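You operate a simulated robot arm through the tools that you are given. There is no shell and no other tool. Be economical: measure what you need, move in short steps, check, and stop when the job is done.

The job below is to be done with a simulated robot arm. You get a single attempt, and the scene is never put back.

TASK
Gauge the gap in the white carton, fill it and tuck the flap.
Fine: fill gauge across the rim, rod down, read the gap. Up to 20 mm takes the 25 pcs filler, more the 20 pcs filler. Rod up, gauge back. Set down upright: fill gauge.

The check looks at the end state, three seconds after you hand in, the way a careful person would. Anything else that was tipped, shoved, dropped, spilled or broken makes it a failure.

THE ROBOT
A 7-joint arm with a two-finger parallel gripper on a trunk, on a base that drives. Base frame: it is fixed to the floor where the robot stands at the start and does not move with it; the origin is under the middle of the robot, x ahead of it, y to its left, z up; the surface under the hand at the start is at about z = 860. Readings come in mm, rad, newtons and seconds.
With the tool pointing down near the work surface it reaches from about 100 to 660 mm from the robot's upright axis, wherever it stands. Its first joint turns from -2.897 to 2.897 rad. Places, roughly: fill rod [500, 0, 900]; thick filler [500, -2000, 750]; white carton (18x14x13 cm) [500, 300, 900]; white flap [600, 300, 1100]. Payload 3.43 kg.
The tool frame sits at the grasp point between the pads (the TCP): z along the fingers, y along the line on which they close. The tips reach 30 mm beyond it. The gripper opens to 94 mm. The fingers are 28 mm wide and 10 mm thick; the gripper's body (50 by 96 mm) begins 55 mm behind the TCP.
Orientation is that of the tool frame in the base frame, as a unit quaternion [x, y, z, w]. With the fingers straight down and closing along the base's y, the tool's x points along the base's -x, its y along +y and its z along -z.

THE INTERFACE
- The arm moves only by the tool play_rows. Its argument "motion" is a list that holds one entry, the list of rows, each a list of 7 numbers: the turn, a rotation vector about the tool's x, y, z in rad, then the shift along the tool's x, y, z in mm, then the opening, from 0 (shut) to 1 (fully open). In form: [[[ax, ay, az, tx, ty, tz, claw], ...]]. A call has 1 to 8 rows; each row shifts and turns the commanded pose from where the row before left it, along the tool's axes as they then stand. Rows are played at 5 a second. More than 50 mm and 0.15 rad between two rows, or a gripper value outside its range, and nothing of the call is played. A pose out of reach is approached as far as the arm can. The call stops where the force on the tool passes 40 N (or 10 N more than at its start, if that is more) or the arm is blocked; 0.2 s more then pass. The fingers move at their own pace (about 108 mm/s each) and stop on an object; they squeeze with about 42 N. The grip force told is the motor's: it shows also when the fingers shut on nothing. Time passes only in rows, and 0.2 s behind the last, so rows that do not move let the fingers close. The reply holds the time, the measured pose of the TCP, the force on the tool along the base axes, the opening and the grip force, in the units named above and with some noise, with the torque about the TCP (base axes, N m) and any sound that the robot's microphone picked up.
- Cameras (640 x 400 px; columns grow to the right, rows downward): "scene" is now at [392.5, 144.1, 1395.8]; the picture's right is [-0.00, -0.49, 0.87], its down [-0.87, 0.42, 0.24] and it looks along [-0.49, -0.76, -0.43] (base axes); focal length 214 px, centre (320, 200). "wrist" rides on the gripper at [76, 14, -102] in the tool frame; the picture's right is [-0.18, 0.98, 0.00], its down [-0.75, -0.14, -0.64] and it looks along [-0.63, -0.12, 0.77] (tool axes); focal length 243 px, centre (320, 200). There is no depth. A picture from a camera that has moved, and an enlarged one, comes with that camera's place and axes in the base frame and with its lens.
- get_image(camera): a new picture of that camera. No time passes.
- slide_trunk(by): slides the trunk up (or, below 0, down) by that many mm; the arm and the scene camera ride with it, the base frame stays. It gives what a move gives, with no picture.
- roll_base(legs): drives the robot by 1 to 6 legs, each [ahead, left, turn to the left] in mm, mm and rad, along the robot's own axes; the way and the turn of a leg run together, so that a leg with both is an arc; at most 1500 mm and 3.142 rad a leg. The arm and the cameras ride along, it lands a little off, and it stops where it bumps. It gives what a move gives.
- aim_head(pan, tilt): turns the head with the scene camera to pan (to the left, within 1.396 rad either way) and tilt (down, from -0.506 to 1.204), counted from straight ahead of the robot. It gives what a move gives.
- inspect(camera, box): a new picture of the part [left, top, right, bottom] of that camera's present view, enlarged. No time passes.
- sign_off(): hands the job in; it is judged then, once.

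Go step by step. Nothing tells you exact positions but the pictures and the camera data: compare them with the known pose of the tool, close in by small moves and look again before you grip or let go. The budget is 120 turns and 78 pictures, counting those below and the enlarged ones. Unless the task says otherwise, let go and move clear before handing in, and close with one line.

The tools are called after "Call:" as name(argument=value, ...) on one line, values as JSON. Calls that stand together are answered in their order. play_rows: Moves the arm, as the interface text tells. Its arguments: {"type":"object","properties":{"motion":{"type":"array"}},"required":["motion"]} The other tools are called the same way: slide_trunk (by) slides the trunk up or down; roll_base (legs) drives the base; aim_head (pan, tilt) turns the head that bears the scene camera; get_image (camera) takes a picture; inspect (camera, box) takes an enlarged picture of a part of a camera's view; sign_off () hands the job in.

At the start:

```text
clock: 0.0
position: [331.2, 220.5, 1309.2]
orientation: [0.001, 1.0, -0.001, 0.0]
wrist_force: [0.2, 0.5, 0.6]
torque: [0.0, 0.02, 0.01]
finger_gap: 93.8
finger_force: 0.2
trunk travel left (down, up): [-425.0, 165.0]
robot x, y, heading: [5.0, -1.5, -0.0]
head pan, tilt: [-1.054, 0.51]
```

scene: 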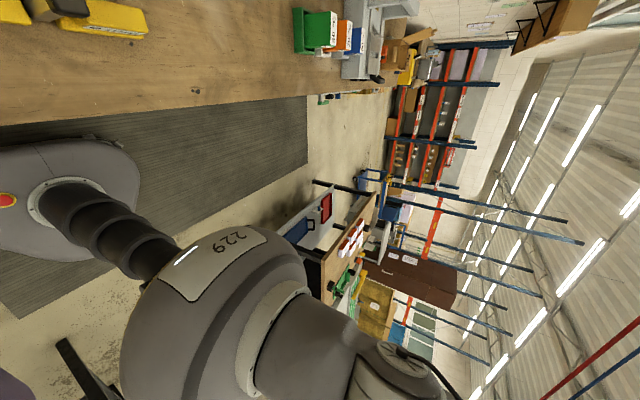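
wrist: 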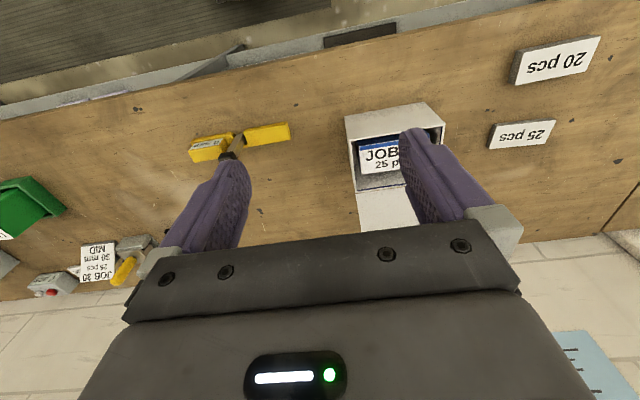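

The wrist view shows the carton, the yellow gauge parts and two filler blocks labelled 20 and 25 pcs on the bench. I'll aim the head at the bench to see it better.

Call:
aim_head(pan=0.2, tilt=0.9)

Call:
get_image(camera="scene")

Call:
inspect(camera="wrist", box=[160, 60, 480, 260])

```text
clock: 1.4
position: [330.4, 221.2, 1309.4]
orientation: [0.0, 1.0, 0.0, 0.001]
wrist_force: [-1.2, -0.4, -0.4]
torque: [-0.01, -0.02, -0.01]
finger_gap: 94.0
finger_force: 0.1
trunk travel left (down, up): [-425.0, 165.0]
robot x, y, heading: [2.6, 0.9, -0.001]
head pan, tilt: [0.201, 0.901]
```

```text
75 pictures are left
camera scene: at [359.6, 238.0, 1366.6], right [0.0, -0.98, -0.2], down [-0.62, -0.16, 0.77], along [-0.78, 0.12, -0.61], focal length 214 px, centre (320, 200)
```

scene: 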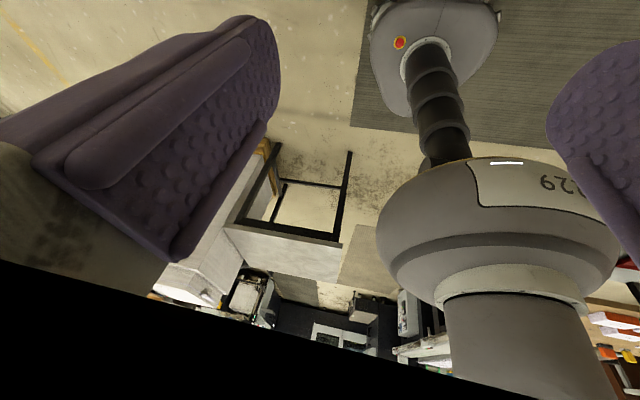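

```text
2.00 times, centred on (320, 160) of wrist
camera zoom: at [256.2, 236.4, 1411.6], right [0.18, 0.98, 0.0], down [0.75, -0.14, 0.64], along [0.63, -0.12, -0.77], focal length 485 px, centre (320, 280)
```

zoom: 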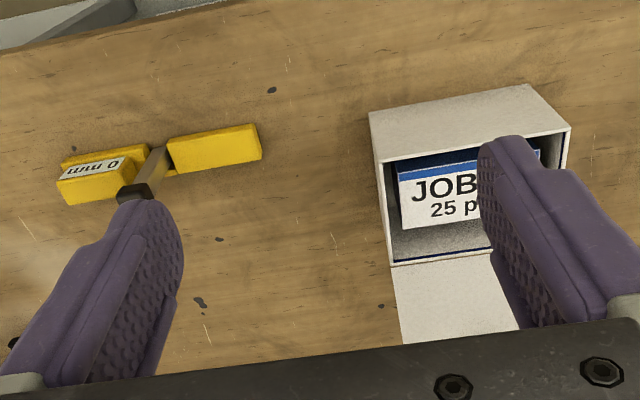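

The head mount turns out to be pitched by 90°: "straight ahead" for it is straight down. I'll tilt it up and look again.

Call:
aim_head(pan=0.1, tilt=-0.45)

Call:
get_image(camera="scene")

```text
clock: 2.9
position: [332.0, 222.0, 1309.3]
orientation: [0.0, 1.0, 0.0, 0.0]
wrist_force: [-1.0, 0.1, -0.5]
torque: [0.01, -0.01, 0.02]
finger_gap: 94.1
finger_force: 0.1
trunk travel left (down, up): [-425.0, 165.0]
robot x, y, heading: [-0.2, -2.7, 0.002]
head pan, tilt: [0.099, -0.45]
```

```text
73 pictures are left
camera scene: at [476.2, 230.0, 1370.8], right [0.0, -1.0, -0.1], down [-0.9, 0.04, -0.43], along [0.43, 0.09, -0.9], focal length 214 px, centre (320, 200)
```

scene: 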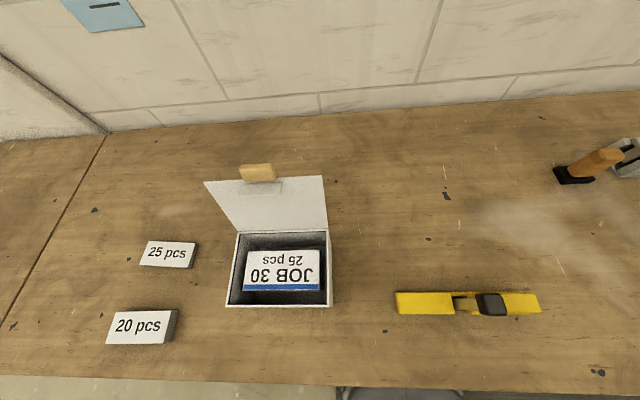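

The bench is now visible: the carton with its flap open (wooden tab on the flap), the two fillers on the left and the yellow gauge on the right. I'll enlarge each.

Call:
inspect(camera="scene", box=[190, 150, 350, 320])

Call:
inspect(camera="scene", box=[380, 260, 560, 350])

Call:
inspect(camera="scene", box=[90, 220, 230, 360])

```text
2.35 times, centred on (270, 235) of scene
camera zoom: at [476.2, 230.0, 1370.8], right [0.0, -1.0, -0.1], down [-0.9, 0.04, -0.43], along [0.43, 0.09, -0.9], focal length 505 px, centre (438, 118)
```

zoom: 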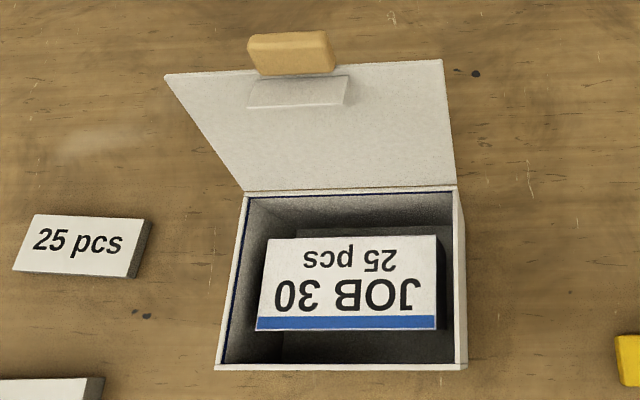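

```text
3.56 times, centred on (470, 305) of scene
camera zoom: at [476.2, 230.0, 1370.8], right [0.0, -1.0, -0.1], down [-0.9, 0.04, -0.43], along [0.43, 0.09, -0.9], focal length 763 px, centre (-213, -173)
```

zoom: 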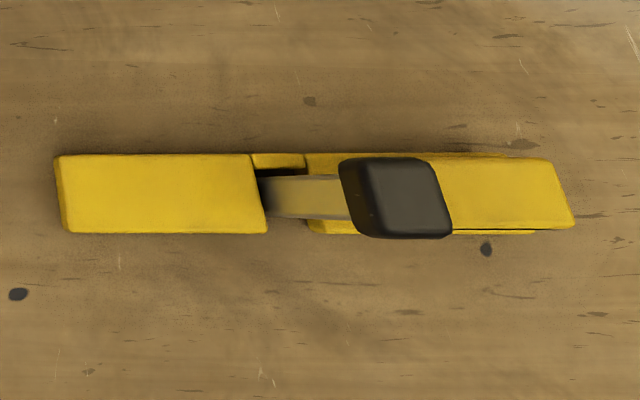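

```text
2.86 times, centred on (160, 290) of scene
camera zoom: at [476.2, 230.0, 1370.8], right [0.0, -1.0, -0.1], down [-0.9, 0.04, -0.43], along [0.43, 0.09, -0.9], focal length 613 px, centre (777, -57)
```

zoom: 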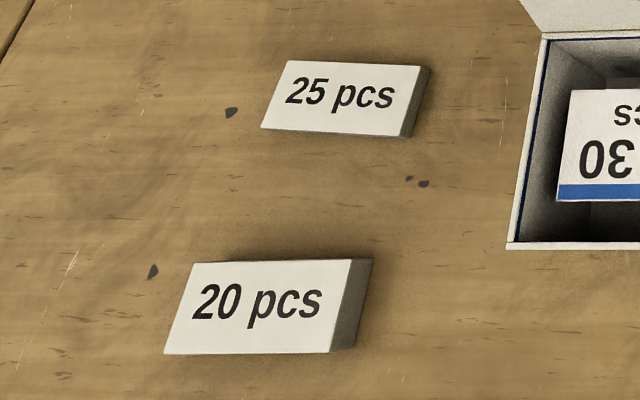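

Everything is on the bench near z 860: the gauge lies along y at about (475, -7), with the black-knobbed rod standing up from it. I'll bring the wrist camera closer to the gauge.

Call:
play_rows(motion=[[[0, 0, 0, -3.7, -25.9, 33, 1], [0, 0, 0, -3.7, -25.9, 33, 1], [0, 0, 0, -3.7, -25.9, 33, 1], [0, 0, 0, -3.7, -25.9, 33, 1], [0, 0, 0, -3.7, -25.9, 33, 1], [0, 0, 0, -3.7, -25.9, 33, 1], [0, 0, 0, -3.7, -25.9, 33, 1], [0, 0, 0, -3.7, -25.9, 33, 1]]])

Call:
get_image(camera="wrist")

Call:
get_image(camera="scene")

```text
clock: 4.7
position: [362.0, 13.3, 1044.1]
orientation: [0.001, 1.0, 0.0, 0.0]
wrist_force: [-0.5, 0.3, 0.1]
torque: [0.01, 0.01, 0.04]
finger_gap: 94.0
finger_force: 0.1
trunk travel left (down, up): [-425.0, 165.0]
robot x, y, heading: [2.1, 0.3, 0.002]
head pan, tilt: [0.099, -0.45]
```

```text
69 pictures are left
camera wrist: at [286.2, 28.0, 1147.3], right [0.18, 0.98, 0.0], down [0.75, -0.14, 0.64], along [0.63, -0.12, -0.77], focal length 243 px, centre (320, 200)
```

wrist: 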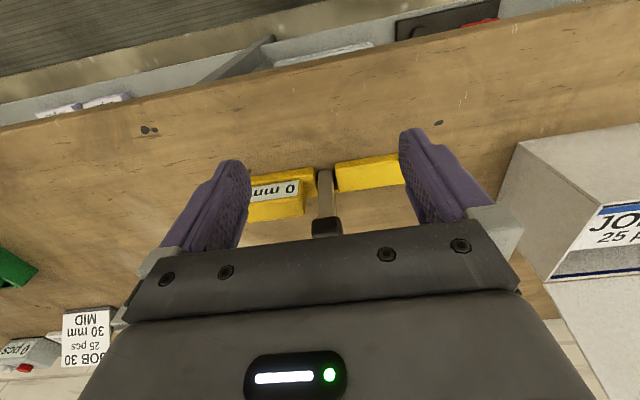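

```text
68 pictures are left
camera scene: at [506.2, 21.7, 1106.4], right [0.0, -0.99, -0.1], down [-0.9, 0.04, -0.43], along [0.43, 0.09, -0.9], focal length 214 px, centre (320, 200)
```

scene: 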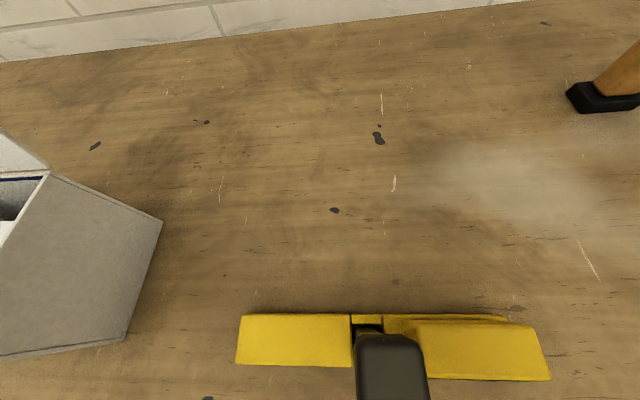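

Both cameras ride on the hand, and a "0 mm" plate shows on the gauge. I'll enlarge both views.

Call:
inspect(camera="wrist", box=[230, 130, 430, 250])

Call:
aim_head(pan=0.0, tilt=0.35)

Call:
get_image(camera="scene")

```text
3.20 times, centred on (330, 190) of wrist
camera zoom: at [286.2, 28.0, 1147.3], right [0.18, 0.98, 0.0], down [0.75, -0.14, 0.64], along [0.63, -0.12, -0.77], focal length 776 px, centre (288, 232)
```

zoom: 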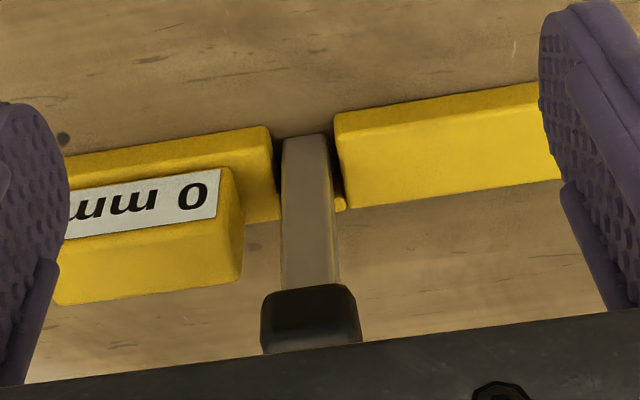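

```text
clock: 5.9
position: [361.3, 13.1, 1046.1]
orientation: [0.0, 1.0, 0.001, 0.0]
wrist_force: [1.0, -0.4, -0.3]
torque: [-0.02, 0.01, -0.02]
finger_gap: 93.9
finger_force: 0.1
trunk travel left (down, up): [-425.0, 165.0]
robot x, y, heading: [3.8, 0.1, 0.001]
head pan, tilt: [0.0, 0.351]
```

```text
66 pictures are left
camera scene: at [436.8, 15.7, 1084.1], right [0.0, -1.0, 0.0], down [-0.94, 0.0, 0.34], along [-0.34, 0.0, -0.94], focal length 214 px, centre (320, 200)
```

scene: 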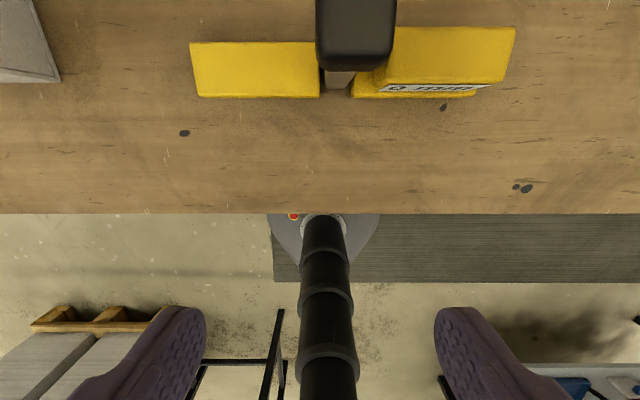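

The gauge is a 250 mm bar standing on the bench with its display block ("0 mm") and a knobbed rod at about (478, 2) with its top near z 990. I'll go above the knob to line up for gripping it.

Call:
play_rows(motion=[[[0, 0, 0, -38, -4, 0, 1], [0, 0, 0, -38, -4, 0, 1], [0, 0, 0, -38, -4, 0, 1]]])

Call:
get_image(camera="wrist")

Call:
get_image(camera="scene")

```text
clock: 6.7
position: [475.6, 2.2, 1044.4]
orientation: [0.0, 1.0, -0.001, -0.001]
wrist_force: [1.8, -0.8, 0.0]
torque: [0.02, 0.0, 0.01]
finger_gap: 93.9
finger_force: 0.1
trunk travel left (down, up): [-425.0, 165.0]
robot x, y, heading: [0.3, 0.7, 0.002]
head pan, tilt: [0.0, 0.351]
```

```text
65 pictures are left
camera wrist: at [400.5, 16.9, 1147.3], right [0.18, 0.98, 0.0], down [0.75, -0.14, 0.64], along [0.63, -0.12, -0.77], focal length 243 px, centre (320, 200)
```

wrist: 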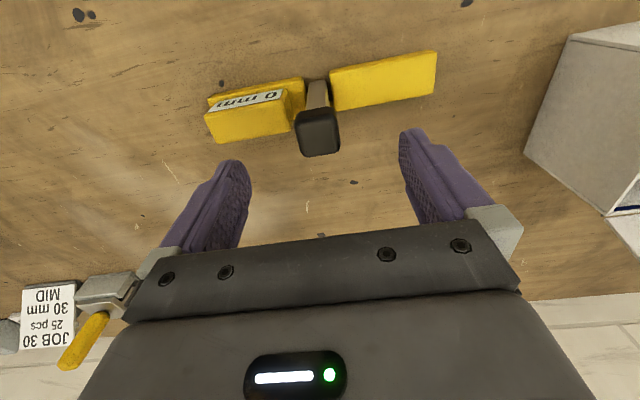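

```text
64 pictures are left
camera scene: at [551.4, 3.5, 1083.0], right [0.0, -1.0, 0.0], down [-0.94, 0.0, 0.35], along [-0.35, 0.0, -0.94], focal length 214 px, centre (320, 200)
```

scene: 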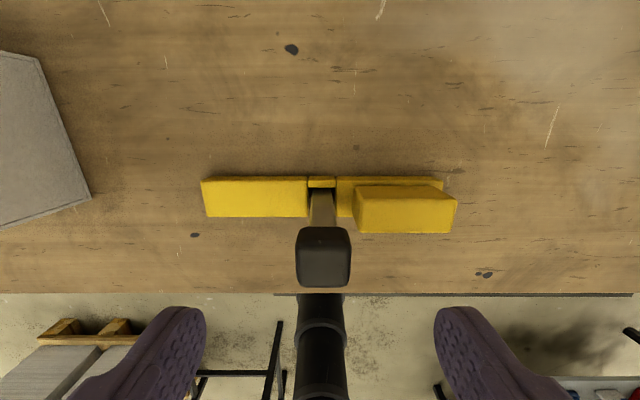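

I'll zoom both views on the knob to fix its position.

Call:
inspect(camera="scene", box=[260, 160, 400, 300])

Call:
inspect(camera="wrist", box=[200, 40, 440, 190])

```text
2.86 times, centred on (330, 230) of scene
camera zoom: at [551.4, 3.5, 1083.0], right [0.0, -1.0, 0.0], down [-0.94, 0.0, 0.35], along [-0.35, 0.0, -0.94], focal length 613 px, centre (291, 114)
```

zoom: 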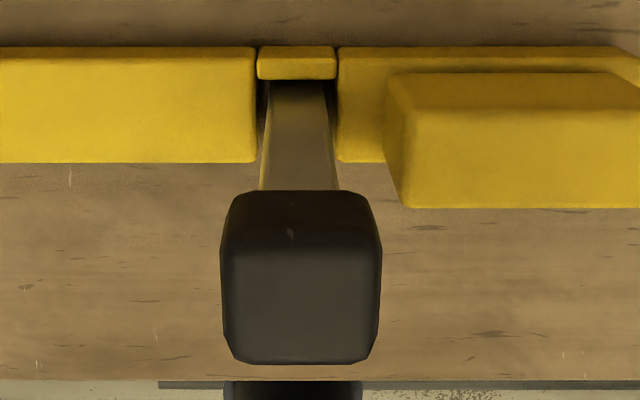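

```text
2.67 times, centred on (320, 115) of wrist
camera zoom: at [400.5, 16.9, 1147.3], right [0.18, 0.98, 0.0], down [0.75, -0.14, 0.64], along [0.63, -0.12, -0.77], focal length 647 px, centre (320, 427)
```

zoom: 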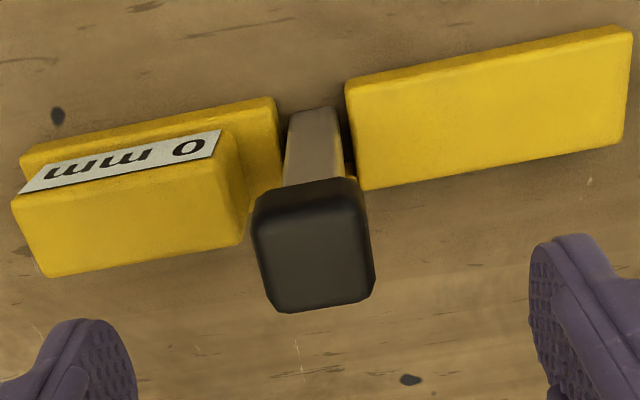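

The knob's top centre is at (476, 1, 986). I'll descend so the pads span the knob, then close on it.

Call:
play_rows(motion=[[[0, 0, 0, 0, -0.5, 36, 1], [0, 0, 0, 0, -0.5, 34, 1], [0, 0, 0, 0, 0, 0, 0], [0, 0, 0, 0, 0, 0, 0], [0, 0, 0, 0, 0, 0, 0], [0, 0, 0, 0, 0, 0, 0]]])

Call:
play_rows(motion=[[[0, 0, 0, 0, 0, -5, 0], [0, 0, 0, 0, 0, -5, 0]]])

Call:
get_image(camera="wrist")

Call:
get_image(camera="scene")

```text
clock: 8.1
position: [473.7, 0.2, 974.1]
orientation: [0.0, 1.0, 0.0, 0.0]
wrist_force: [0.8, 0.2, 0.0]
torque: [0.06, -0.13, 0.05]
finger_gap: 35.6
finger_force: 41.9
trunk travel left (down, up): [-425.0, 165.0]
robot x, y, heading: [2.1, -0.1, -0.001]
head pan, tilt: [0.0, 0.351]
```

```text
clock: 8.7
position: [474.8, 0.5, 984.6]
orientation: [0.0, 1.0, 0.0, -0.001]
wrist_force: [-0.6, 0.9, -2.7]
torque: [0.06, 0.03, 0.01]
finger_gap: 35.6
finger_force: 42.2
trunk travel left (down, up): [-425.0, 165.0]
robot x, y, heading: [-0.2, 1.9, -0.002]
head pan, tilt: [0.0, 0.351]
```

```text
61 pictures are left
camera wrist: at [399.8, 15.7, 1087.2], right [0.18, 0.98, 0.0], down [0.75, -0.14, 0.64], along [0.63, -0.12, -0.77], focal length 243 px, centre (320, 200)
```

wrist: 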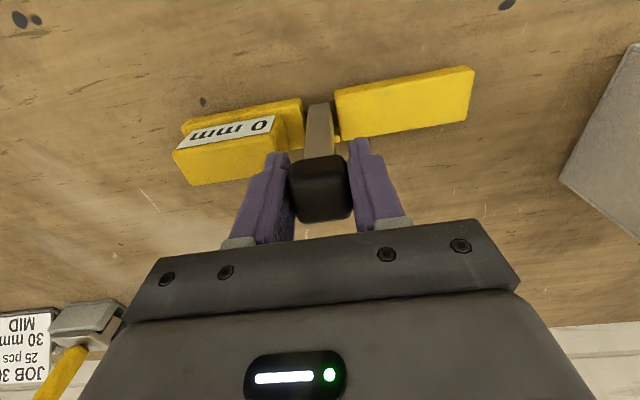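

```text
60 pictures are left
camera scene: at [550.7, 2.3, 1023.0], right [0.0, -1.0, 0.0], down [-0.94, 0.0, 0.34], along [-0.34, 0.0, -0.94], focal length 214 px, centre (320, 200)
```

scene: 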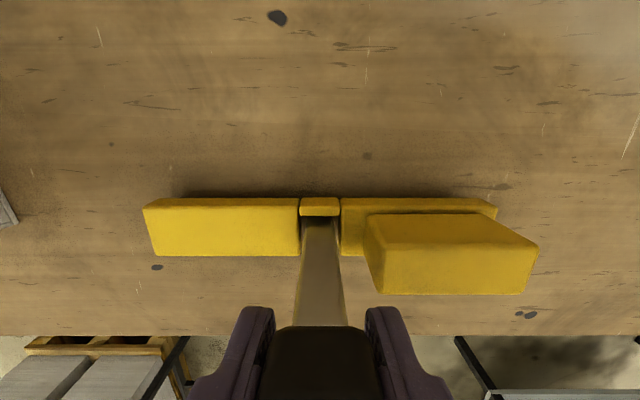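

The gauge has come up with the knob (about 3 N load) and still reads 0 mm. I'll lift it to clear the carton rim (z ≈ 990), then check.

Call:
play_rows(motion=[[[0, 0, 0, 0, 0, -25, 0], [0, 0, 0, 0, 0, -30, 0], [0, 0, 0, 0, 0, -30, 0], [0, 0, 0, 0, 0, -30, 0], [0, 0, 0, 0, 0, -30, 0], [0, 0, 0, 0, 0, -10, 0]]])

Call:
get_image(camera="scene")

```text
clock: 10.1
position: [474.7, 0.6, 1140.3]
orientation: [-0.001, 1.0, 0.0, -0.001]
wrist_force: [0.0, -0.1, -2.8]
torque: [0.08, 0.02, -0.02]
finger_gap: 35.5
finger_force: 42.1
trunk travel left (down, up): [-425.0, 165.0]
robot x, y, heading: [-0.6, 0.4, -0.0]
head pan, tilt: [0.0, 0.351]
```

```text
59 pictures are left
camera scene: at [550.4, 1.9, 1179.2], right [0.0, -1.0, 0.0], down [-0.94, 0.0, 0.34], along [-0.34, 0.0, -0.94], focal length 214 px, centre (320, 200)
```

scene: 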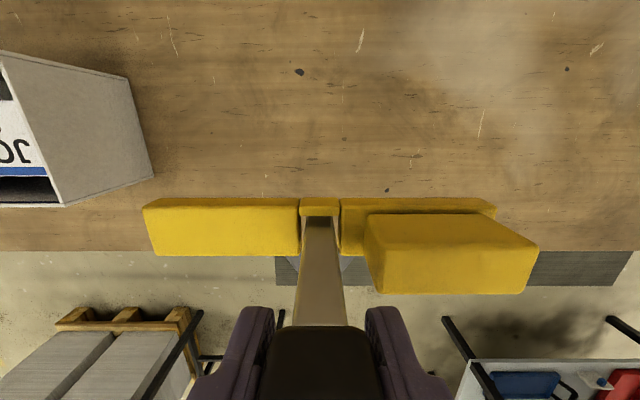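

The gauge hangs straight. I'll carry it over the carton centre at about (533, 338).

Call:
play_rows(motion=[[[0, 0, 0, -7.3, 42.2, 0, 0], [0, 0, 0, -7.3, 42.2, 0, 0], [0, 0, 0, -7.3, 42.2, 0, 0], [0, 0, 0, -7.3, 42.2, 0, 0], [0, 0, 0, -7.3, 42.2, 0, 0], [0, 0, 0, -7.3, 42.2, 0, 0], [0, 0, 0, -7.3, 42.2, 0, 0], [0, 0, 0, -7.3, 42.2, 0, 0]]])

Call:
get_image(camera="scene")

Call:
get_image(camera="wrist")

```text
clock: 11.9
position: [533.6, 339.3, 1138.9]
orientation: [0.0, 1.0, -0.001, -0.001]
wrist_force: [-1.1, -0.1, -3.4]
torque: [0.07, 0.06, 0.03]
finger_gap: 35.5
finger_force: 42.0
trunk travel left (down, up): [-425.0, 165.0]
robot x, y, heading: [2.2, 0.8, -0.0]
head pan, tilt: [0.0, 0.351]
```

```text
58 pictures are left
camera scene: at [609.0, 340.9, 1176.1], right [0.0, -1.0, 0.0], down [-0.94, 0.0, 0.34], along [-0.34, 0.0, -0.94], focal length 214 px, centre (320, 200)
```

scene: 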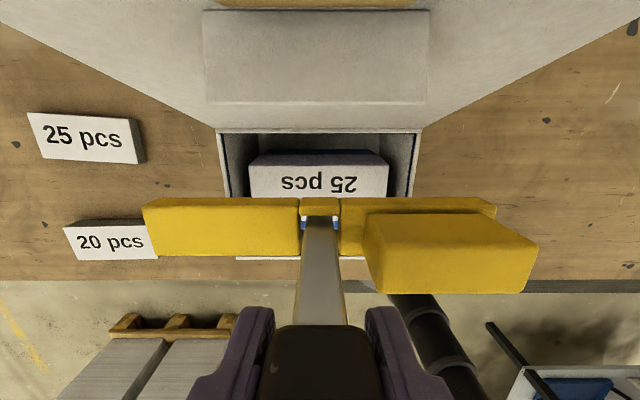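

```text
57 pictures are left
camera wrist: at [458.1, 354.4, 1240.2], right [0.18, 0.98, 0.0], down [0.75, -0.14, 0.64], along [0.63, -0.12, -0.77], focal length 243 px, centre (320, 200)
```

wrist: 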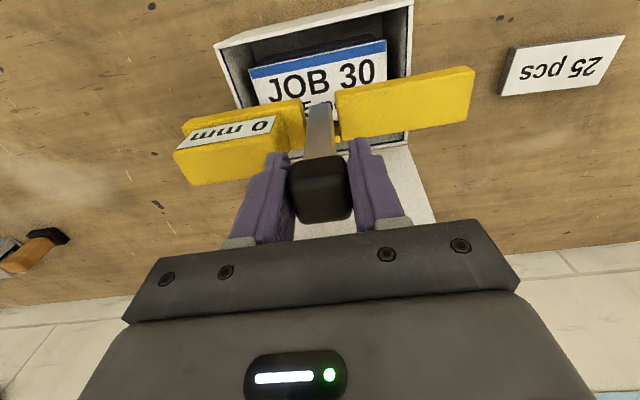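

Carton is centred near (539, 340) and the gauge is well placed across its rim. I'll lower until the bar rests on the rim.

Call:
play_rows(motion=[[[0, 0, 0, 0, 0, 12, 0], [0, 0, 0, 0, 0, 8, 0], [0, 0, 0, 0, 0, 4, 0], [0, 0, 0, 0, 0, 4, 0]]])

Call:
get_image(camera="scene")

```text
clock: 12.9
position: [533.0, 338.5, 1111.3]
orientation: [0.0, 1.0, 0.0, 0.0]
wrist_force: [0.5, -0.4, -3.6]
torque: [0.09, 0.03, 0.04]
finger_gap: 35.5
finger_force: 41.6
trunk travel left (down, up): [-425.0, 165.0]
robot x, y, heading: [-0.2, -1.8, -0.002]
head pan, tilt: [0.0, 0.351]
```

```text
56 pictures are left
camera scene: at [608.9, 340.8, 1149.7], right [0.0, -1.0, 0.0], down [-0.94, 0.0, 0.34], along [-0.34, 0.0, -0.94], focal length 214 px, centre (320, 200)
```

scene: 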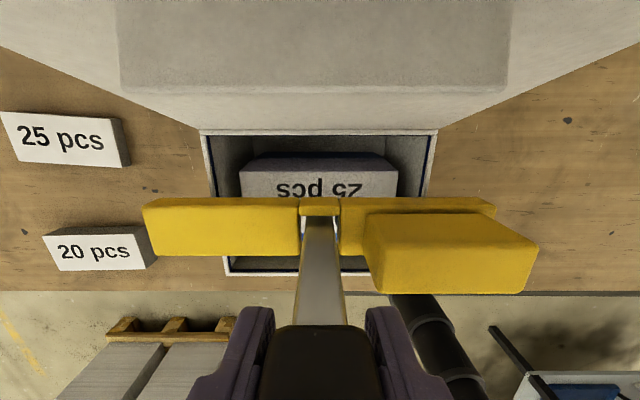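

Call:
play_rows(motion=[[[0, 0, 0, 0, 0, 3, 0], [0, 0, 0, 0, 0, 3, 0]]])

Call:
play_rows(motion=[[[0, 0, 0, 0, 0, 2, 0], [0, 0, 0, 0, 0, 2, 0]]])

Call:
inspect(camera="wrist", box=[160, 50, 420, 200])

```text
clock: 13.5
position: [534.0, 338.8, 1106.3]
orientation: [-0.001, 1.0, 0.001, 0.0]
wrist_force: [-0.1, 0.4, -3.1]
torque: [0.09, 0.0, 0.01]
finger_gap: 35.6
finger_force: 41.7
trunk travel left (down, up): [-425.0, 165.0]
robot x, y, heading: [1.6, -1.5, -0.0]
head pan, tilt: [0.0, 0.351]
```

```text
clock: 14.1
position: [532.7, 338.8, 1101.6]
orientation: [-0.001, 1.0, 0.0, 0.0]
wrist_force: [0.8, -0.5, -3.3]
torque: [0.07, 0.03, -0.01]
finger_gap: 35.7
finger_force: 42.3
trunk travel left (down, up): [-425.0, 165.0]
robot x, y, heading: [-2.3, -0.1, 0.002]
head pan, tilt: [0.0, 0.351]
```

```text
2.46 times, centred on (290, 125) of wrist
camera zoom: at [457.9, 353.9, 1203.6], right [0.18, 0.98, 0.0], down [0.75, -0.14, 0.64], along [0.63, -0.12, -0.77], focal length 597 px, centre (394, 385)
```

zoom: 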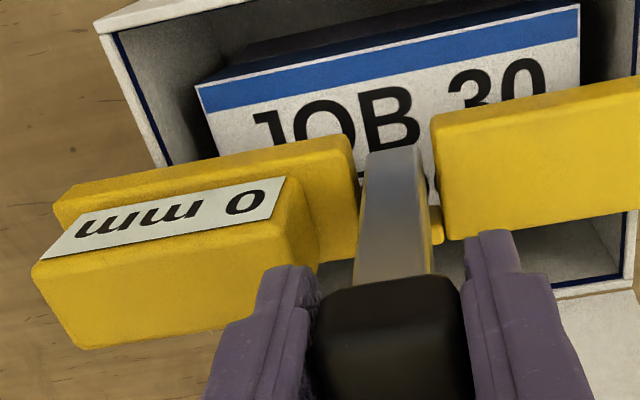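

No contact yet; continue down in small steps.

Call:
play_rows(motion=[[[0, 0, 0, 0, 0, 2, 0], [0, 0, 0, 0, 0, 2, 0]]])

Call:
play_rows(motion=[[[0, 0, 0, 0, 0, 2, 0], [0, 0, 0, 0, 0, 2, 0]]])

Call:
inspect(camera="wrist", box=[160, 50, 480, 250])

```text
clock: 14.7
position: [533.6, 339.0, 1098.8]
orientation: [0.001, 1.0, 0.0, 0.0]
wrist_force: [-0.6, 0.7, -2.5]
torque: [0.1, 0.0, -0.01]
finger_gap: 35.4
finger_force: 41.8
trunk travel left (down, up): [-425.0, 165.0]
robot x, y, heading: [-3.0, -1.7, -0.0]
head pan, tilt: [0.0, 0.351]
```

```text
clock: 15.3
position: [533.6, 338.1, 1093.9]
orientation: [0.0, 1.0, 0.0, 0.0]
wrist_force: [1.1, 1.0, 0.2]
torque: [-0.09, -0.18, 0.12]
finger_gap: 35.8
finger_force: 42.0
trunk travel left (down, up): [-425.0, 165.0]
robot x, y, heading: [4.8, 4.1, -0.002]
head pan, tilt: [0.0, 0.351]
```

```text
2.00 times, centred on (320, 150) of wrist
camera zoom: at [458.3, 353.7, 1196.5], right [0.18, 0.98, 0.0], down [0.75, -0.14, 0.64], along [0.63, -0.12, -0.77], focal length 485 px, centre (320, 300)
```

zoom: 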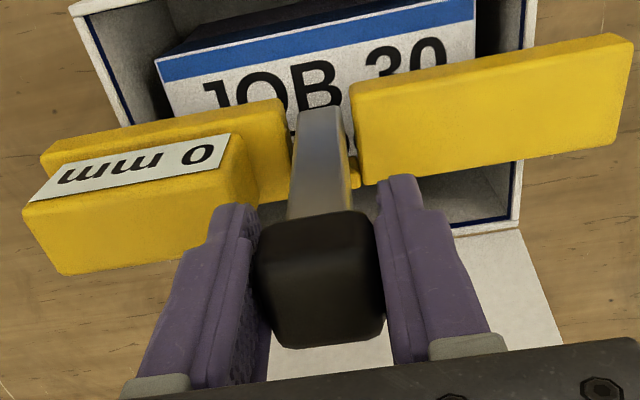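

The load has gone to zero, so the bar rests on the rim (0 mm still). Now I'll push the rod down in small steps, watching the force.

Call:
play_rows(motion=[[[0, 0, 0, 0, 0, 3, 0], [0, 0, 0, 0, 0, 3, 0]]])

Call:
inspect(camera="wrist", box=[160, 50, 480, 250])

```text
clock: 15.9
position: [532.9, 338.3, 1088.0]
orientation: [0.0, 1.0, 0.0, -0.001]
wrist_force: [1.3, 0.2, 0.3]
torque: [-0.05, -0.22, 0.09]
finger_gap: 35.7
finger_force: 41.7
trunk travel left (down, up): [-425.0, 165.0]
robot x, y, heading: [0.4, -0.2, -0.0]
head pan, tilt: [0.0, 0.351]
```

```text
2.00 times, centred on (320, 150) of wrist
camera zoom: at [458.2, 353.9, 1190.3], right [0.18, 0.98, 0.0], down [0.75, -0.14, 0.64], along [0.63, -0.12, -0.77], focal length 485 px, centre (320, 300)
```

zoom: 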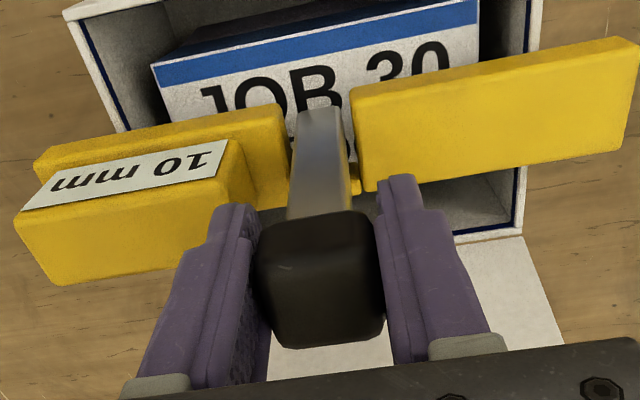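

The display now says 10 mm, so it follows the rod. I'll keep going until the rod meets the content.

Call:
play_rows(motion=[[[0, 0, 0, 0, 0, 3, 0], [0, 0, 0, 0, 0, 3, 0]]])

Call:
play_rows(motion=[[[0, 0, 0, 0, 0, 2, 0], [0, 0, 0, 0, 0, 2, 0]]])

Call:
inspect(camera="wrist", box=[160, 50, 480, 250])

```text
clock: 16.5
position: [534.5, 340.2, 1083.3]
orientation: [0.0, 1.0, 0.0, 0.0]
wrist_force: [0.2, 0.1, -1.0]
torque: [-0.25, -0.08, -0.01]
finger_gap: 35.5
finger_force: 41.8
trunk travel left (down, up): [-425.0, 165.0]
robot x, y, heading: [-2.0, -0.7, 0.0]
head pan, tilt: [0.0, 0.351]
```

```text
clock: 17.1
position: [534.0, 339.5, 1078.7]
orientation: [0.0, 1.0, 0.0, 0.0]
wrist_force: [0.5, -1.1, 0.4]
torque: [0.12, -0.08, 0.0]
finger_gap: 35.6
finger_force: 41.7
trunk travel left (down, up): [-425.0, 165.0]
robot x, y, heading: [-0.4, 1.4, 0.003]
head pan, tilt: [0.0, 0.351]
```

```text
2.00 times, centred on (320, 150) of wrist
camera zoom: at [458.2, 354.4, 1180.4], right [0.18, 0.98, 0.0], down [0.75, -0.14, 0.64], along [0.63, -0.12, -0.77], focal length 485 px, centre (320, 300)
```

zoom: 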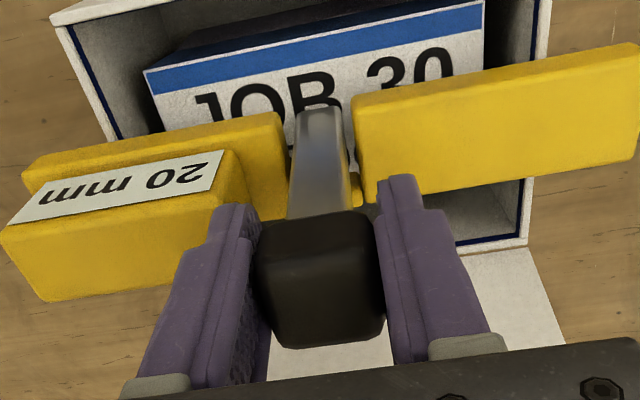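

20 mm and still free. Continue.

Call:
play_rows(motion=[[[0, 0, 0, 0, 0, 2, 0], [0, 0, 0, 0, 0, 2, 0]]])

Call:
play_rows(motion=[[[0, 0, 0, 0, 0, 2, 0], [0, 0, 0, 0, 0, 2, 0]]])

Call:
inspect(camera="wrist", box=[160, 50, 480, 250])

```text
clock: 17.7
position: [533.7, 338.9, 1077.2]
orientation: [-0.001, 1.0, 0.0, 0.001]
wrist_force: [-1.2, 0.5, 24.0]
torque: [-0.09, 0.18, 0.0]
finger_gap: 35.4
finger_force: 42.0
trunk travel left (down, up): [-425.0, 165.0]
robot x, y, heading: [-2.6, -3.2, -0.002]
head pan, tilt: [0.0, 0.351]
```

```text
clock: 18.3
position: [533.0, 338.7, 1072.1]
orientation: [0.0, 1.0, 0.001, 0.001]
wrist_force: [1.3, 3.5, 30.2]
torque: [0.08, -0.03, 0.08]
finger_gap: 35.8
finger_force: 41.3
trunk travel left (down, up): [-425.0, 165.0]
robot x, y, heading: [-2.2, 0.4, -0.002]
head pan, tilt: [0.0, 0.351]
```

```text
2.00 times, centred on (320, 150) of wrist
camera zoom: at [457.2, 353.5, 1174.3], right [0.18, 0.98, 0.0], down [0.75, -0.14, 0.64], along [0.63, -0.12, -0.76], focal length 485 px, centre (320, 300)
```

zoom: 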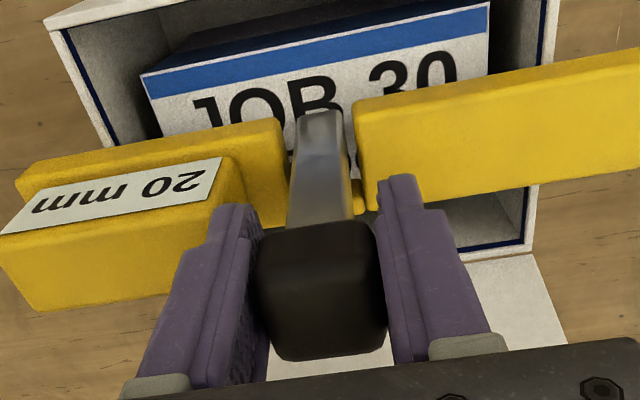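

The rod has met the content firmly (24 N) and the gauge reads 20 mm, so the 25 pcs filler it is. Now I'll pull the rod up.

Call:
play_rows(motion=[[[0, 0, 0, 0, 0, -6, 0], [0, 0, 0, 0, 0, -6, 0], [0, 0, 0, 0, 0, -6, 0], [0, 0, 0, 0, 0, -6, 0], [0, 0, 0, 0, 0, -6, 0], [0, 0, 0, 0, 0, -6, 0], [0, 0, 0, 0, 0, -10, 0], [0, 0, 0, 0, 0, -10, 0]]])

Call:
get_image(camera="wrist")

Call:
get_image(camera="scene")

```text
clock: 20.1
position: [534.1, 337.6, 1125.6]
orientation: [0.0, 1.0, 0.0, 0.0]
wrist_force: [-0.8, 0.7, -3.8]
torque: [0.11, 0.06, 0.01]
finger_gap: 35.5
finger_force: 41.9
trunk travel left (down, up): [-425.0, 165.0]
robot x, y, heading: [1.9, -0.2, -0.001]
head pan, tilt: [0.0, 0.351]
```

```text
50 pictures are left
camera wrist: at [457.9, 352.8, 1228.6], right [0.18, 0.98, 0.0], down [0.75, -0.14, 0.64], along [0.63, -0.12, -0.77], focal length 243 px, centre (320, 200)
```

wrist: 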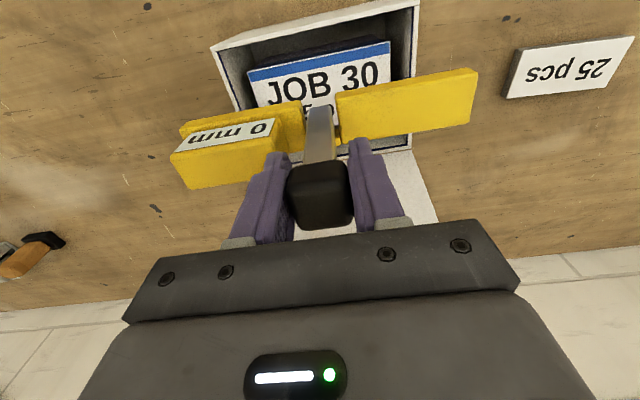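

```text
49 pictures are left
camera scene: at [608.8, 339.4, 1164.6], right [0.0, -1.0, 0.0], down [-0.94, 0.0, 0.34], along [-0.34, 0.0, -0.94], focal length 214 px, centre (320, 200)
```

scene: 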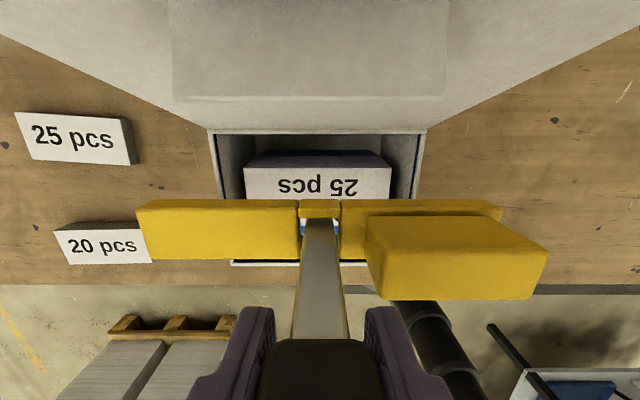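

Rod up again (0 mm) and the gauge hangs. I'll take it back to its place.

Call:
play_rows(motion=[[[0, 0, 0, 0, 0, -15, 0], [0, 0, 0, 8.5, -48.2, 0, 0], [0, 0, 0, 8.5, -48.2, 0, 0], [0, 0, 0, 8.5, -48.2, 0, 0], [0, 0, 0, 8.5, -48.2, 0, 0], [0, 0, 0, 8.5, -48.2, 0, 0], [0, 0, 0, 8.5, -48.2, 0, 0], [0, 0, 0, 8.5, -48.2, 0, 0]]])

Call:
play_rows(motion=[[[0, 0, 0, 0, 0, 30, 0], [0, 0, 0, 0, 0, 30, 0], [0, 0, 0, 0, 0, 30, 0], [0, 0, 0, 0, 0, 30, 0], [0, 0, 0, 0, 0, 25, 0], [0, 0, 0, 0, 0, 10, 0]]])

```text
clock: 21.9
position: [475.1, -2.9, 1141.5]
orientation: [0.0, 1.0, 0.001, 0.0]
wrist_force: [0.9, -1.4, -3.5]
torque: [0.12, 0.04, 0.0]
finger_gap: 35.6
finger_force: 42.3
trunk travel left (down, up): [-425.0, 165.0]
robot x, y, heading: [3.3, -1.7, 0.001]
head pan, tilt: [0.0, 0.351]
```

```text
clock: 23.3
position: [475.3, -0.0, 988.3]
orientation: [0.0, 1.0, 0.0, 0.0]
wrist_force: [1.1, 0.2, -4.0]
torque: [0.07, 0.03, 0.01]
finger_gap: 35.7
finger_force: 41.8
trunk travel left (down, up): [-425.0, 165.0]
robot x, y, heading: [-1.0, -2.7, -0.002]
head pan, tilt: [0.0, 0.351]
```

Call:
play_rows(motion=[[[0, 0, 0, 0, 0, 5, 0], [0, 0, 0, 0, 0, 4, 0]]])

Call:
play_rows(motion=[[[0, 0, 0, 0, 0, 2, 0], [0, 0, 0, 0, 0, 2, 0]]])

Call:
play_rows(motion=[[[0, 0, 0, 0, 0, 2, 0], [0, 0, 0, 0, 0, 1, 0]]])

```text
clock: 23.9
position: [475.4, 0.8, 977.7]
orientation: [-0.001, 1.0, 0.001, 0.0]
wrist_force: [-0.1, 1.1, -3.5]
torque: [0.1, 0.0, 0.03]
finger_gap: 35.8
finger_force: 41.8
trunk travel left (down, up): [-425.0, 165.0]
robot x, y, heading: [3.0, 0.6, 0.005]
head pan, tilt: [0.0, 0.351]
```

```text
clock: 24.5
position: [474.9, 0.9, 974.6]
orientation: [0.0, 1.0, 0.0, -0.001]
wrist_force: [-1.0, -1.1, -3.7]
torque: [0.04, 0.03, 0.03]
finger_gap: 35.4
finger_force: 41.8
trunk travel left (down, up): [-425.0, 165.0]
robot x, y, heading: [-1.8, 2.2, -0.002]
head pan, tilt: [0.0, 0.351]
```

```text
clock: 25.1
position: [474.5, 1.1, 970.6]
orientation: [0.001, 1.0, 0.0, 0.0]
wrist_force: [-0.1, -0.3, -3.6]
torque: [0.08, 0.0, -0.03]
finger_gap: 35.5
finger_force: 42.1
trunk travel left (down, up): [-425.0, 165.0]
robot x, y, heading: [0.3, -3.5, 0.001]
head pan, tilt: [0.0, 0.351]
```

Call:
play_rows(motion=[[[0, 0, 0, 0, 0, 1, 0], [0, 0, 0, 0, 0, 1, 0]]])

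Call:
play_rows(motion=[[[0, 0, 0, 0, 0, 1, 0], [0, 0, 0, 0, 0, 0, 0]]])

Call:
get_image(camera="wrist")

```text
clock: 25.7
position: [475.5, 0.4, 969.6]
orientation: [0.001, 1.0, 0.0, 0.0]
wrist_force: [-0.7, 0.4, 0.0]
torque: [-0.15, 0.0, 0.0]
finger_gap: 35.7
finger_force: 41.9
trunk travel left (down, up): [-425.0, 165.0]
robot x, y, heading: [2.4, 3.5, 0.0]
head pan, tilt: [0.0, 0.351]
```

```text
clock: 26.3
position: [473.4, 1.1, 968.5]
orientation: [0.0, 1.0, 0.0, 0.002]
wrist_force: [-0.7, 1.8, 21.2]
torque: [0.04, 0.14, -0.06]
finger_gap: 35.6
finger_force: 41.9
trunk travel left (down, up): [-425.0, 165.0]
robot x, y, heading: [-0.7, 2.5, -0.003]
head pan, tilt: [0.0, 0.351]
```

```text
48 pictures are left
camera wrist: at [398.7, 16.7, 1070.9], right [0.18, 0.98, 0.0], down [0.75, -0.14, 0.64], along [0.63, -0.12, -0.76], focal length 243 px, centre (320, 200)
```

wrist: 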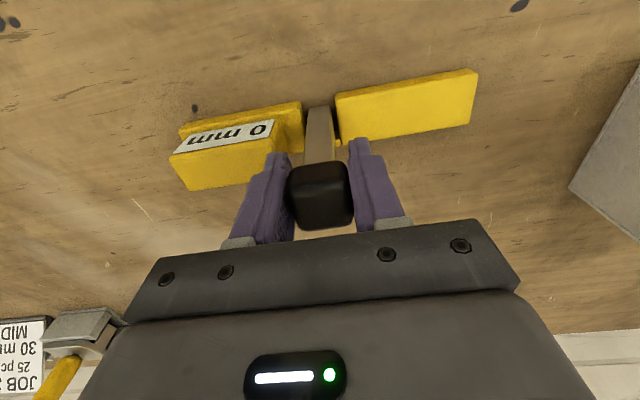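

It stands on the bench at 0 mm. I'll ease the press, open and lift clear.

Call:
play_rows(motion=[[[0, 0, 0, 0, 0, -1, 0], [0, 0, 0, 0, 0, 0, 1], [0, 0, 0, 0, 0, 0, 1], [0, 0, 0, 0, 0, 0, 1], [0, 0, 0, 0, 0, -30, 1], [0, 0, 0, 0, 0, -40, 1], [0, 0, 0, 0, 0, -40, 1], [0, 0, 0, 0, 0, -40, 1]]])

Call:
get_image(camera="wrist")

```text
clock: 28.1
position: [473.5, 2.9, 1120.3]
orientation: [-0.001, 1.0, 0.001, 0.001]
wrist_force: [0.0, -0.8, -0.2]
torque: [0.02, -0.01, 0.0]
finger_gap: 93.8
finger_force: 0.0
trunk travel left (down, up): [-425.0, 165.0]
robot x, y, heading: [-2.9, -1.2, -0.004]
head pan, tilt: [0.0, 0.351]
```

```text
47 pictures are left
camera wrist: at [397.4, 17.6, 1222.3], right [0.18, 0.98, 0.0], down [0.75, -0.14, 0.64], along [0.63, -0.12, -0.77], focal length 243 px, centre (320, 200)
```

wrist: 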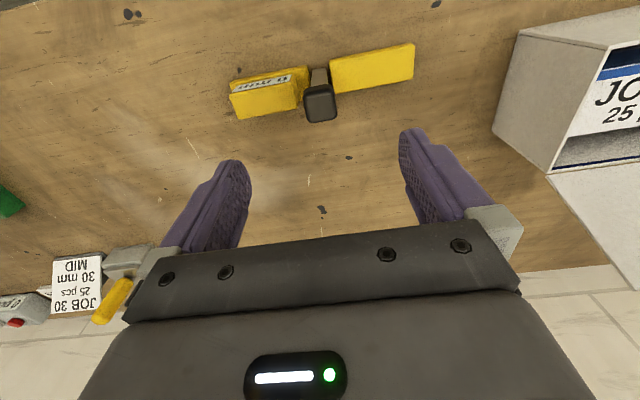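

The gauge is back upright at 0 mm. The 25 pcs filler lies at about (585, 655), out of reach from here, so I must drive left; I'll lift the hand and look over the floor there first.

Call:
play_rows(motion=[[[0, 0, 0, 15, 0, -40, 1], [0, 0, 0, 15, 0, -40, 1], [0, 0, 0, 15, 0, -40, 1], [0, 0, 0, 15, 0, -40, 1]]])

Call:
aim_head(pan=0.8, tilt=0.6)

Call:
get_image(camera="scene")

```text
clock: 29.1
position: [410.8, 2.5, 1279.9]
orientation: [0.0, 1.0, 0.0, 0.0]
wrist_force: [-0.4, 0.1, 0.1]
torque: [0.04, -0.02, -0.02]
finger_gap: 94.0
finger_force: 0.2
trunk travel left (down, up): [-425.0, 165.0]
robot x, y, heading: [1.8, -1.1, -0.001]
head pan, tilt: [0.0, 0.351]
```

```text
clock: 30.2
position: [413.3, 2.5, 1279.1]
orientation: [-0.001, 1.0, 0.0, 0.0]
wrist_force: [0.0, 0.6, -0.1]
torque: [0.03, 0.0, 0.0]
finger_gap: 94.2
finger_force: 0.1
trunk travel left (down, up): [-425.0, 165.0]
robot x, y, heading: [-0.7, -0.6, 0.0]
head pan, tilt: [0.799, 0.6]
```

```text
46 pictures are left
camera scene: at [466.1, 67.7, 1348.0], right [0.0, -0.7, -0.72], down [-0.83, -0.4, 0.39], along [-0.56, 0.59, -0.58], focal length 214 px, centre (320, 200)
```

scene: 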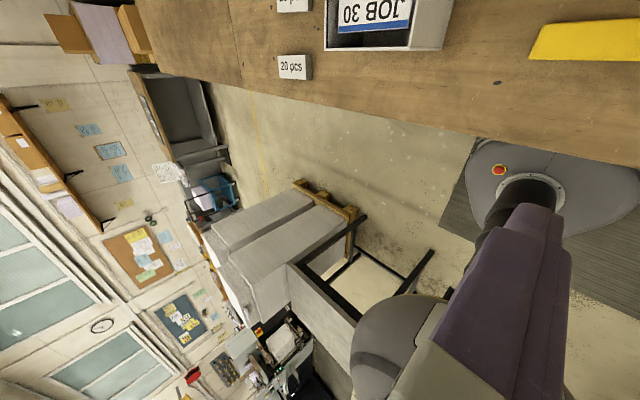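

The floor to the left along the bench is clear. I'll drive 450 mm left.

Call:
roll_base(legs=[[0, 450, 0]])

Call:
aim_head(pan=0.0, tilt=-0.2)

Call:
get_image(camera="scene")

```text
clock: 32.9
position: [412.6, 453.1, 1278.1]
orientation: [0.0, 1.0, 0.0, 0.001]
wrist_force: [-0.5, -0.3, 0.0]
torque: [-0.03, -0.02, 0.03]
finger_gap: 93.9
finger_force: 0.1
trunk travel left (down, up): [-425.0, 165.0]
robot x, y, heading: [0.0, 448.4, 0.001]
head pan, tilt: [0.799, 0.6]
```

```text
clock: 34.0
position: [413.6, 452.0, 1278.1]
orientation: [-0.001, 1.0, -0.001, 0.0]
wrist_force: [0.4, -0.3, -0.1]
torque: [-0.02, 0.04, 0.0]
finger_gap: 94.1
finger_force: 0.0
trunk travel left (down, up): [-425.0, 165.0]
robot x, y, heading: [-3.5, 450.9, 0.001]
head pan, tilt: [0.0, -0.201]
```

```text
45 pictures are left
camera scene: at [538.4, 454.0, 1326.7], right [0.0, -1.0, 0.0], down [-0.98, 0.0, -0.2], along [0.2, 0.0, -0.98], focal length 214 px, centre (320, 200)
```

scene: 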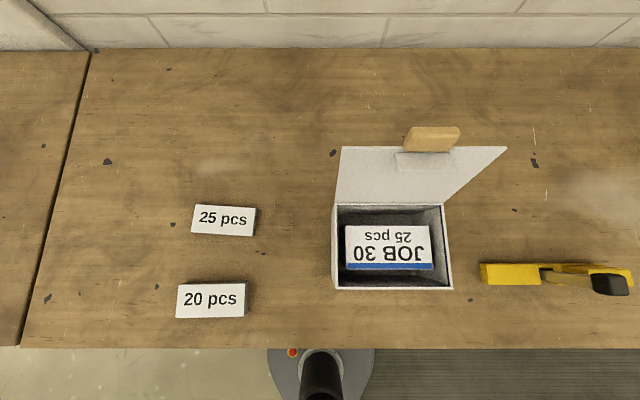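

Now the filler is in reach at about (585, 658), turned slightly. I'll enlarge the view of it and carton, and yaw the hand about 90° so the fingers close across its short side.

Call:
inspect(camera="scene", box=[165, 190, 285, 330])

Call:
inspect(camera="scene", box=[320, 120, 520, 300])

Call:
play_rows(motion=[[[0, 0, 0.149, 0, 0, 0, 1], [0, 0, 0.149, 0, 0, 0, 1], [0, 0, 0.149, 0, 0, 0, 1], [0, 0, 0.149, 0, 0, 0, 1], [0, 0, 0.149, 0, 0, 0, 1], [0, 0, 0.149, 0, 0, 0, 1], [0, 0, 0.149, 0, 0, 0, 1], [0, 0, 0.149, 0, 0, 0, 1]]])

Call:
play_rows(motion=[[[0, 0, 0.149, 0, 0, 0, 1], [0, 0, 0.149, 0, 0, 0, 1], [0, 0, 0.15, 0, 0, 0, 1]]])

```text
2.86 times, centred on (225, 260) of scene
camera zoom: at [538.4, 454.0, 1326.7], right [0.0, -1.0, 0.0], down [-0.98, 0.0, -0.2], along [0.2, 0.0, -0.98], focal length 613 px, centre (591, 29)
```

zoom: 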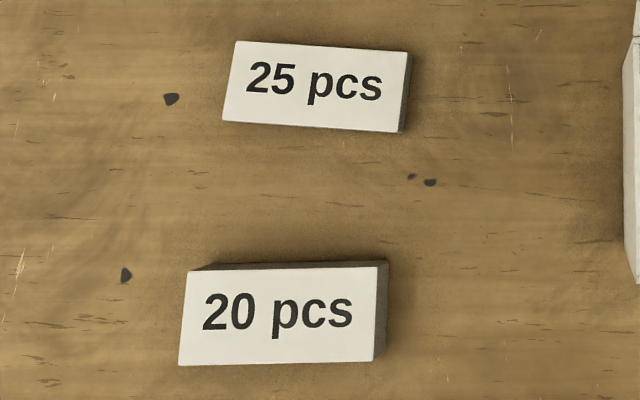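

```text
2.22 times, centred on (420, 210) of scene
camera zoom: at [538.4, 454.0, 1326.7], right [0.0, -1.0, 0.0], down [-0.98, 0.0, -0.2], along [0.2, 0.0, -0.98], focal length 477 px, centre (98, 178)
```

zoom: 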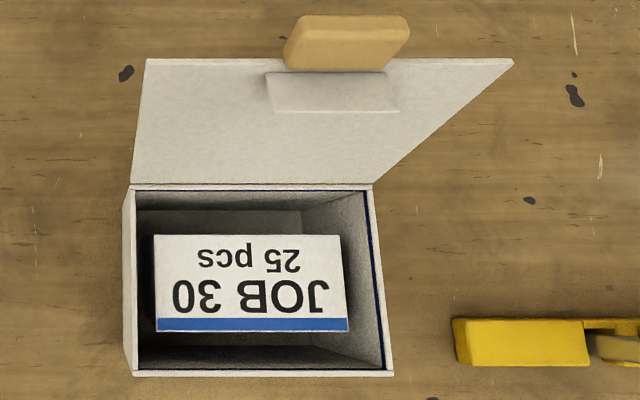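

```text
clock: 35.8
position: [412.1, 451.0, 1278.2]
orientation: [0.562, 0.827, 0.0, -0.001]
wrist_force: [0.0, 0.3, 0.1]
torque: [-0.02, 0.04, 0.01]
finger_gap: 93.8
finger_force: 0.0
trunk travel left (down, up): [-425.0, 165.0]
robot x, y, heading: [-0.2, 447.3, 0.003]
head pan, tilt: [0.0, -0.201]
```

```text
clock: 36.6
position: [413.3, 451.3, 1278.5]
orientation: [0.732, 0.681, -0.001, 0.0]
wrist_force: [-0.4, -0.2, 0.3]
torque: [-0.01, -0.01, 0.01]
finger_gap: 94.0
finger_force: 0.2
trunk travel left (down, up): [-425.0, 165.0]
robot x, y, heading: [1.7, 449.6, 0.001]
head pan, tilt: [0.0, -0.201]
```

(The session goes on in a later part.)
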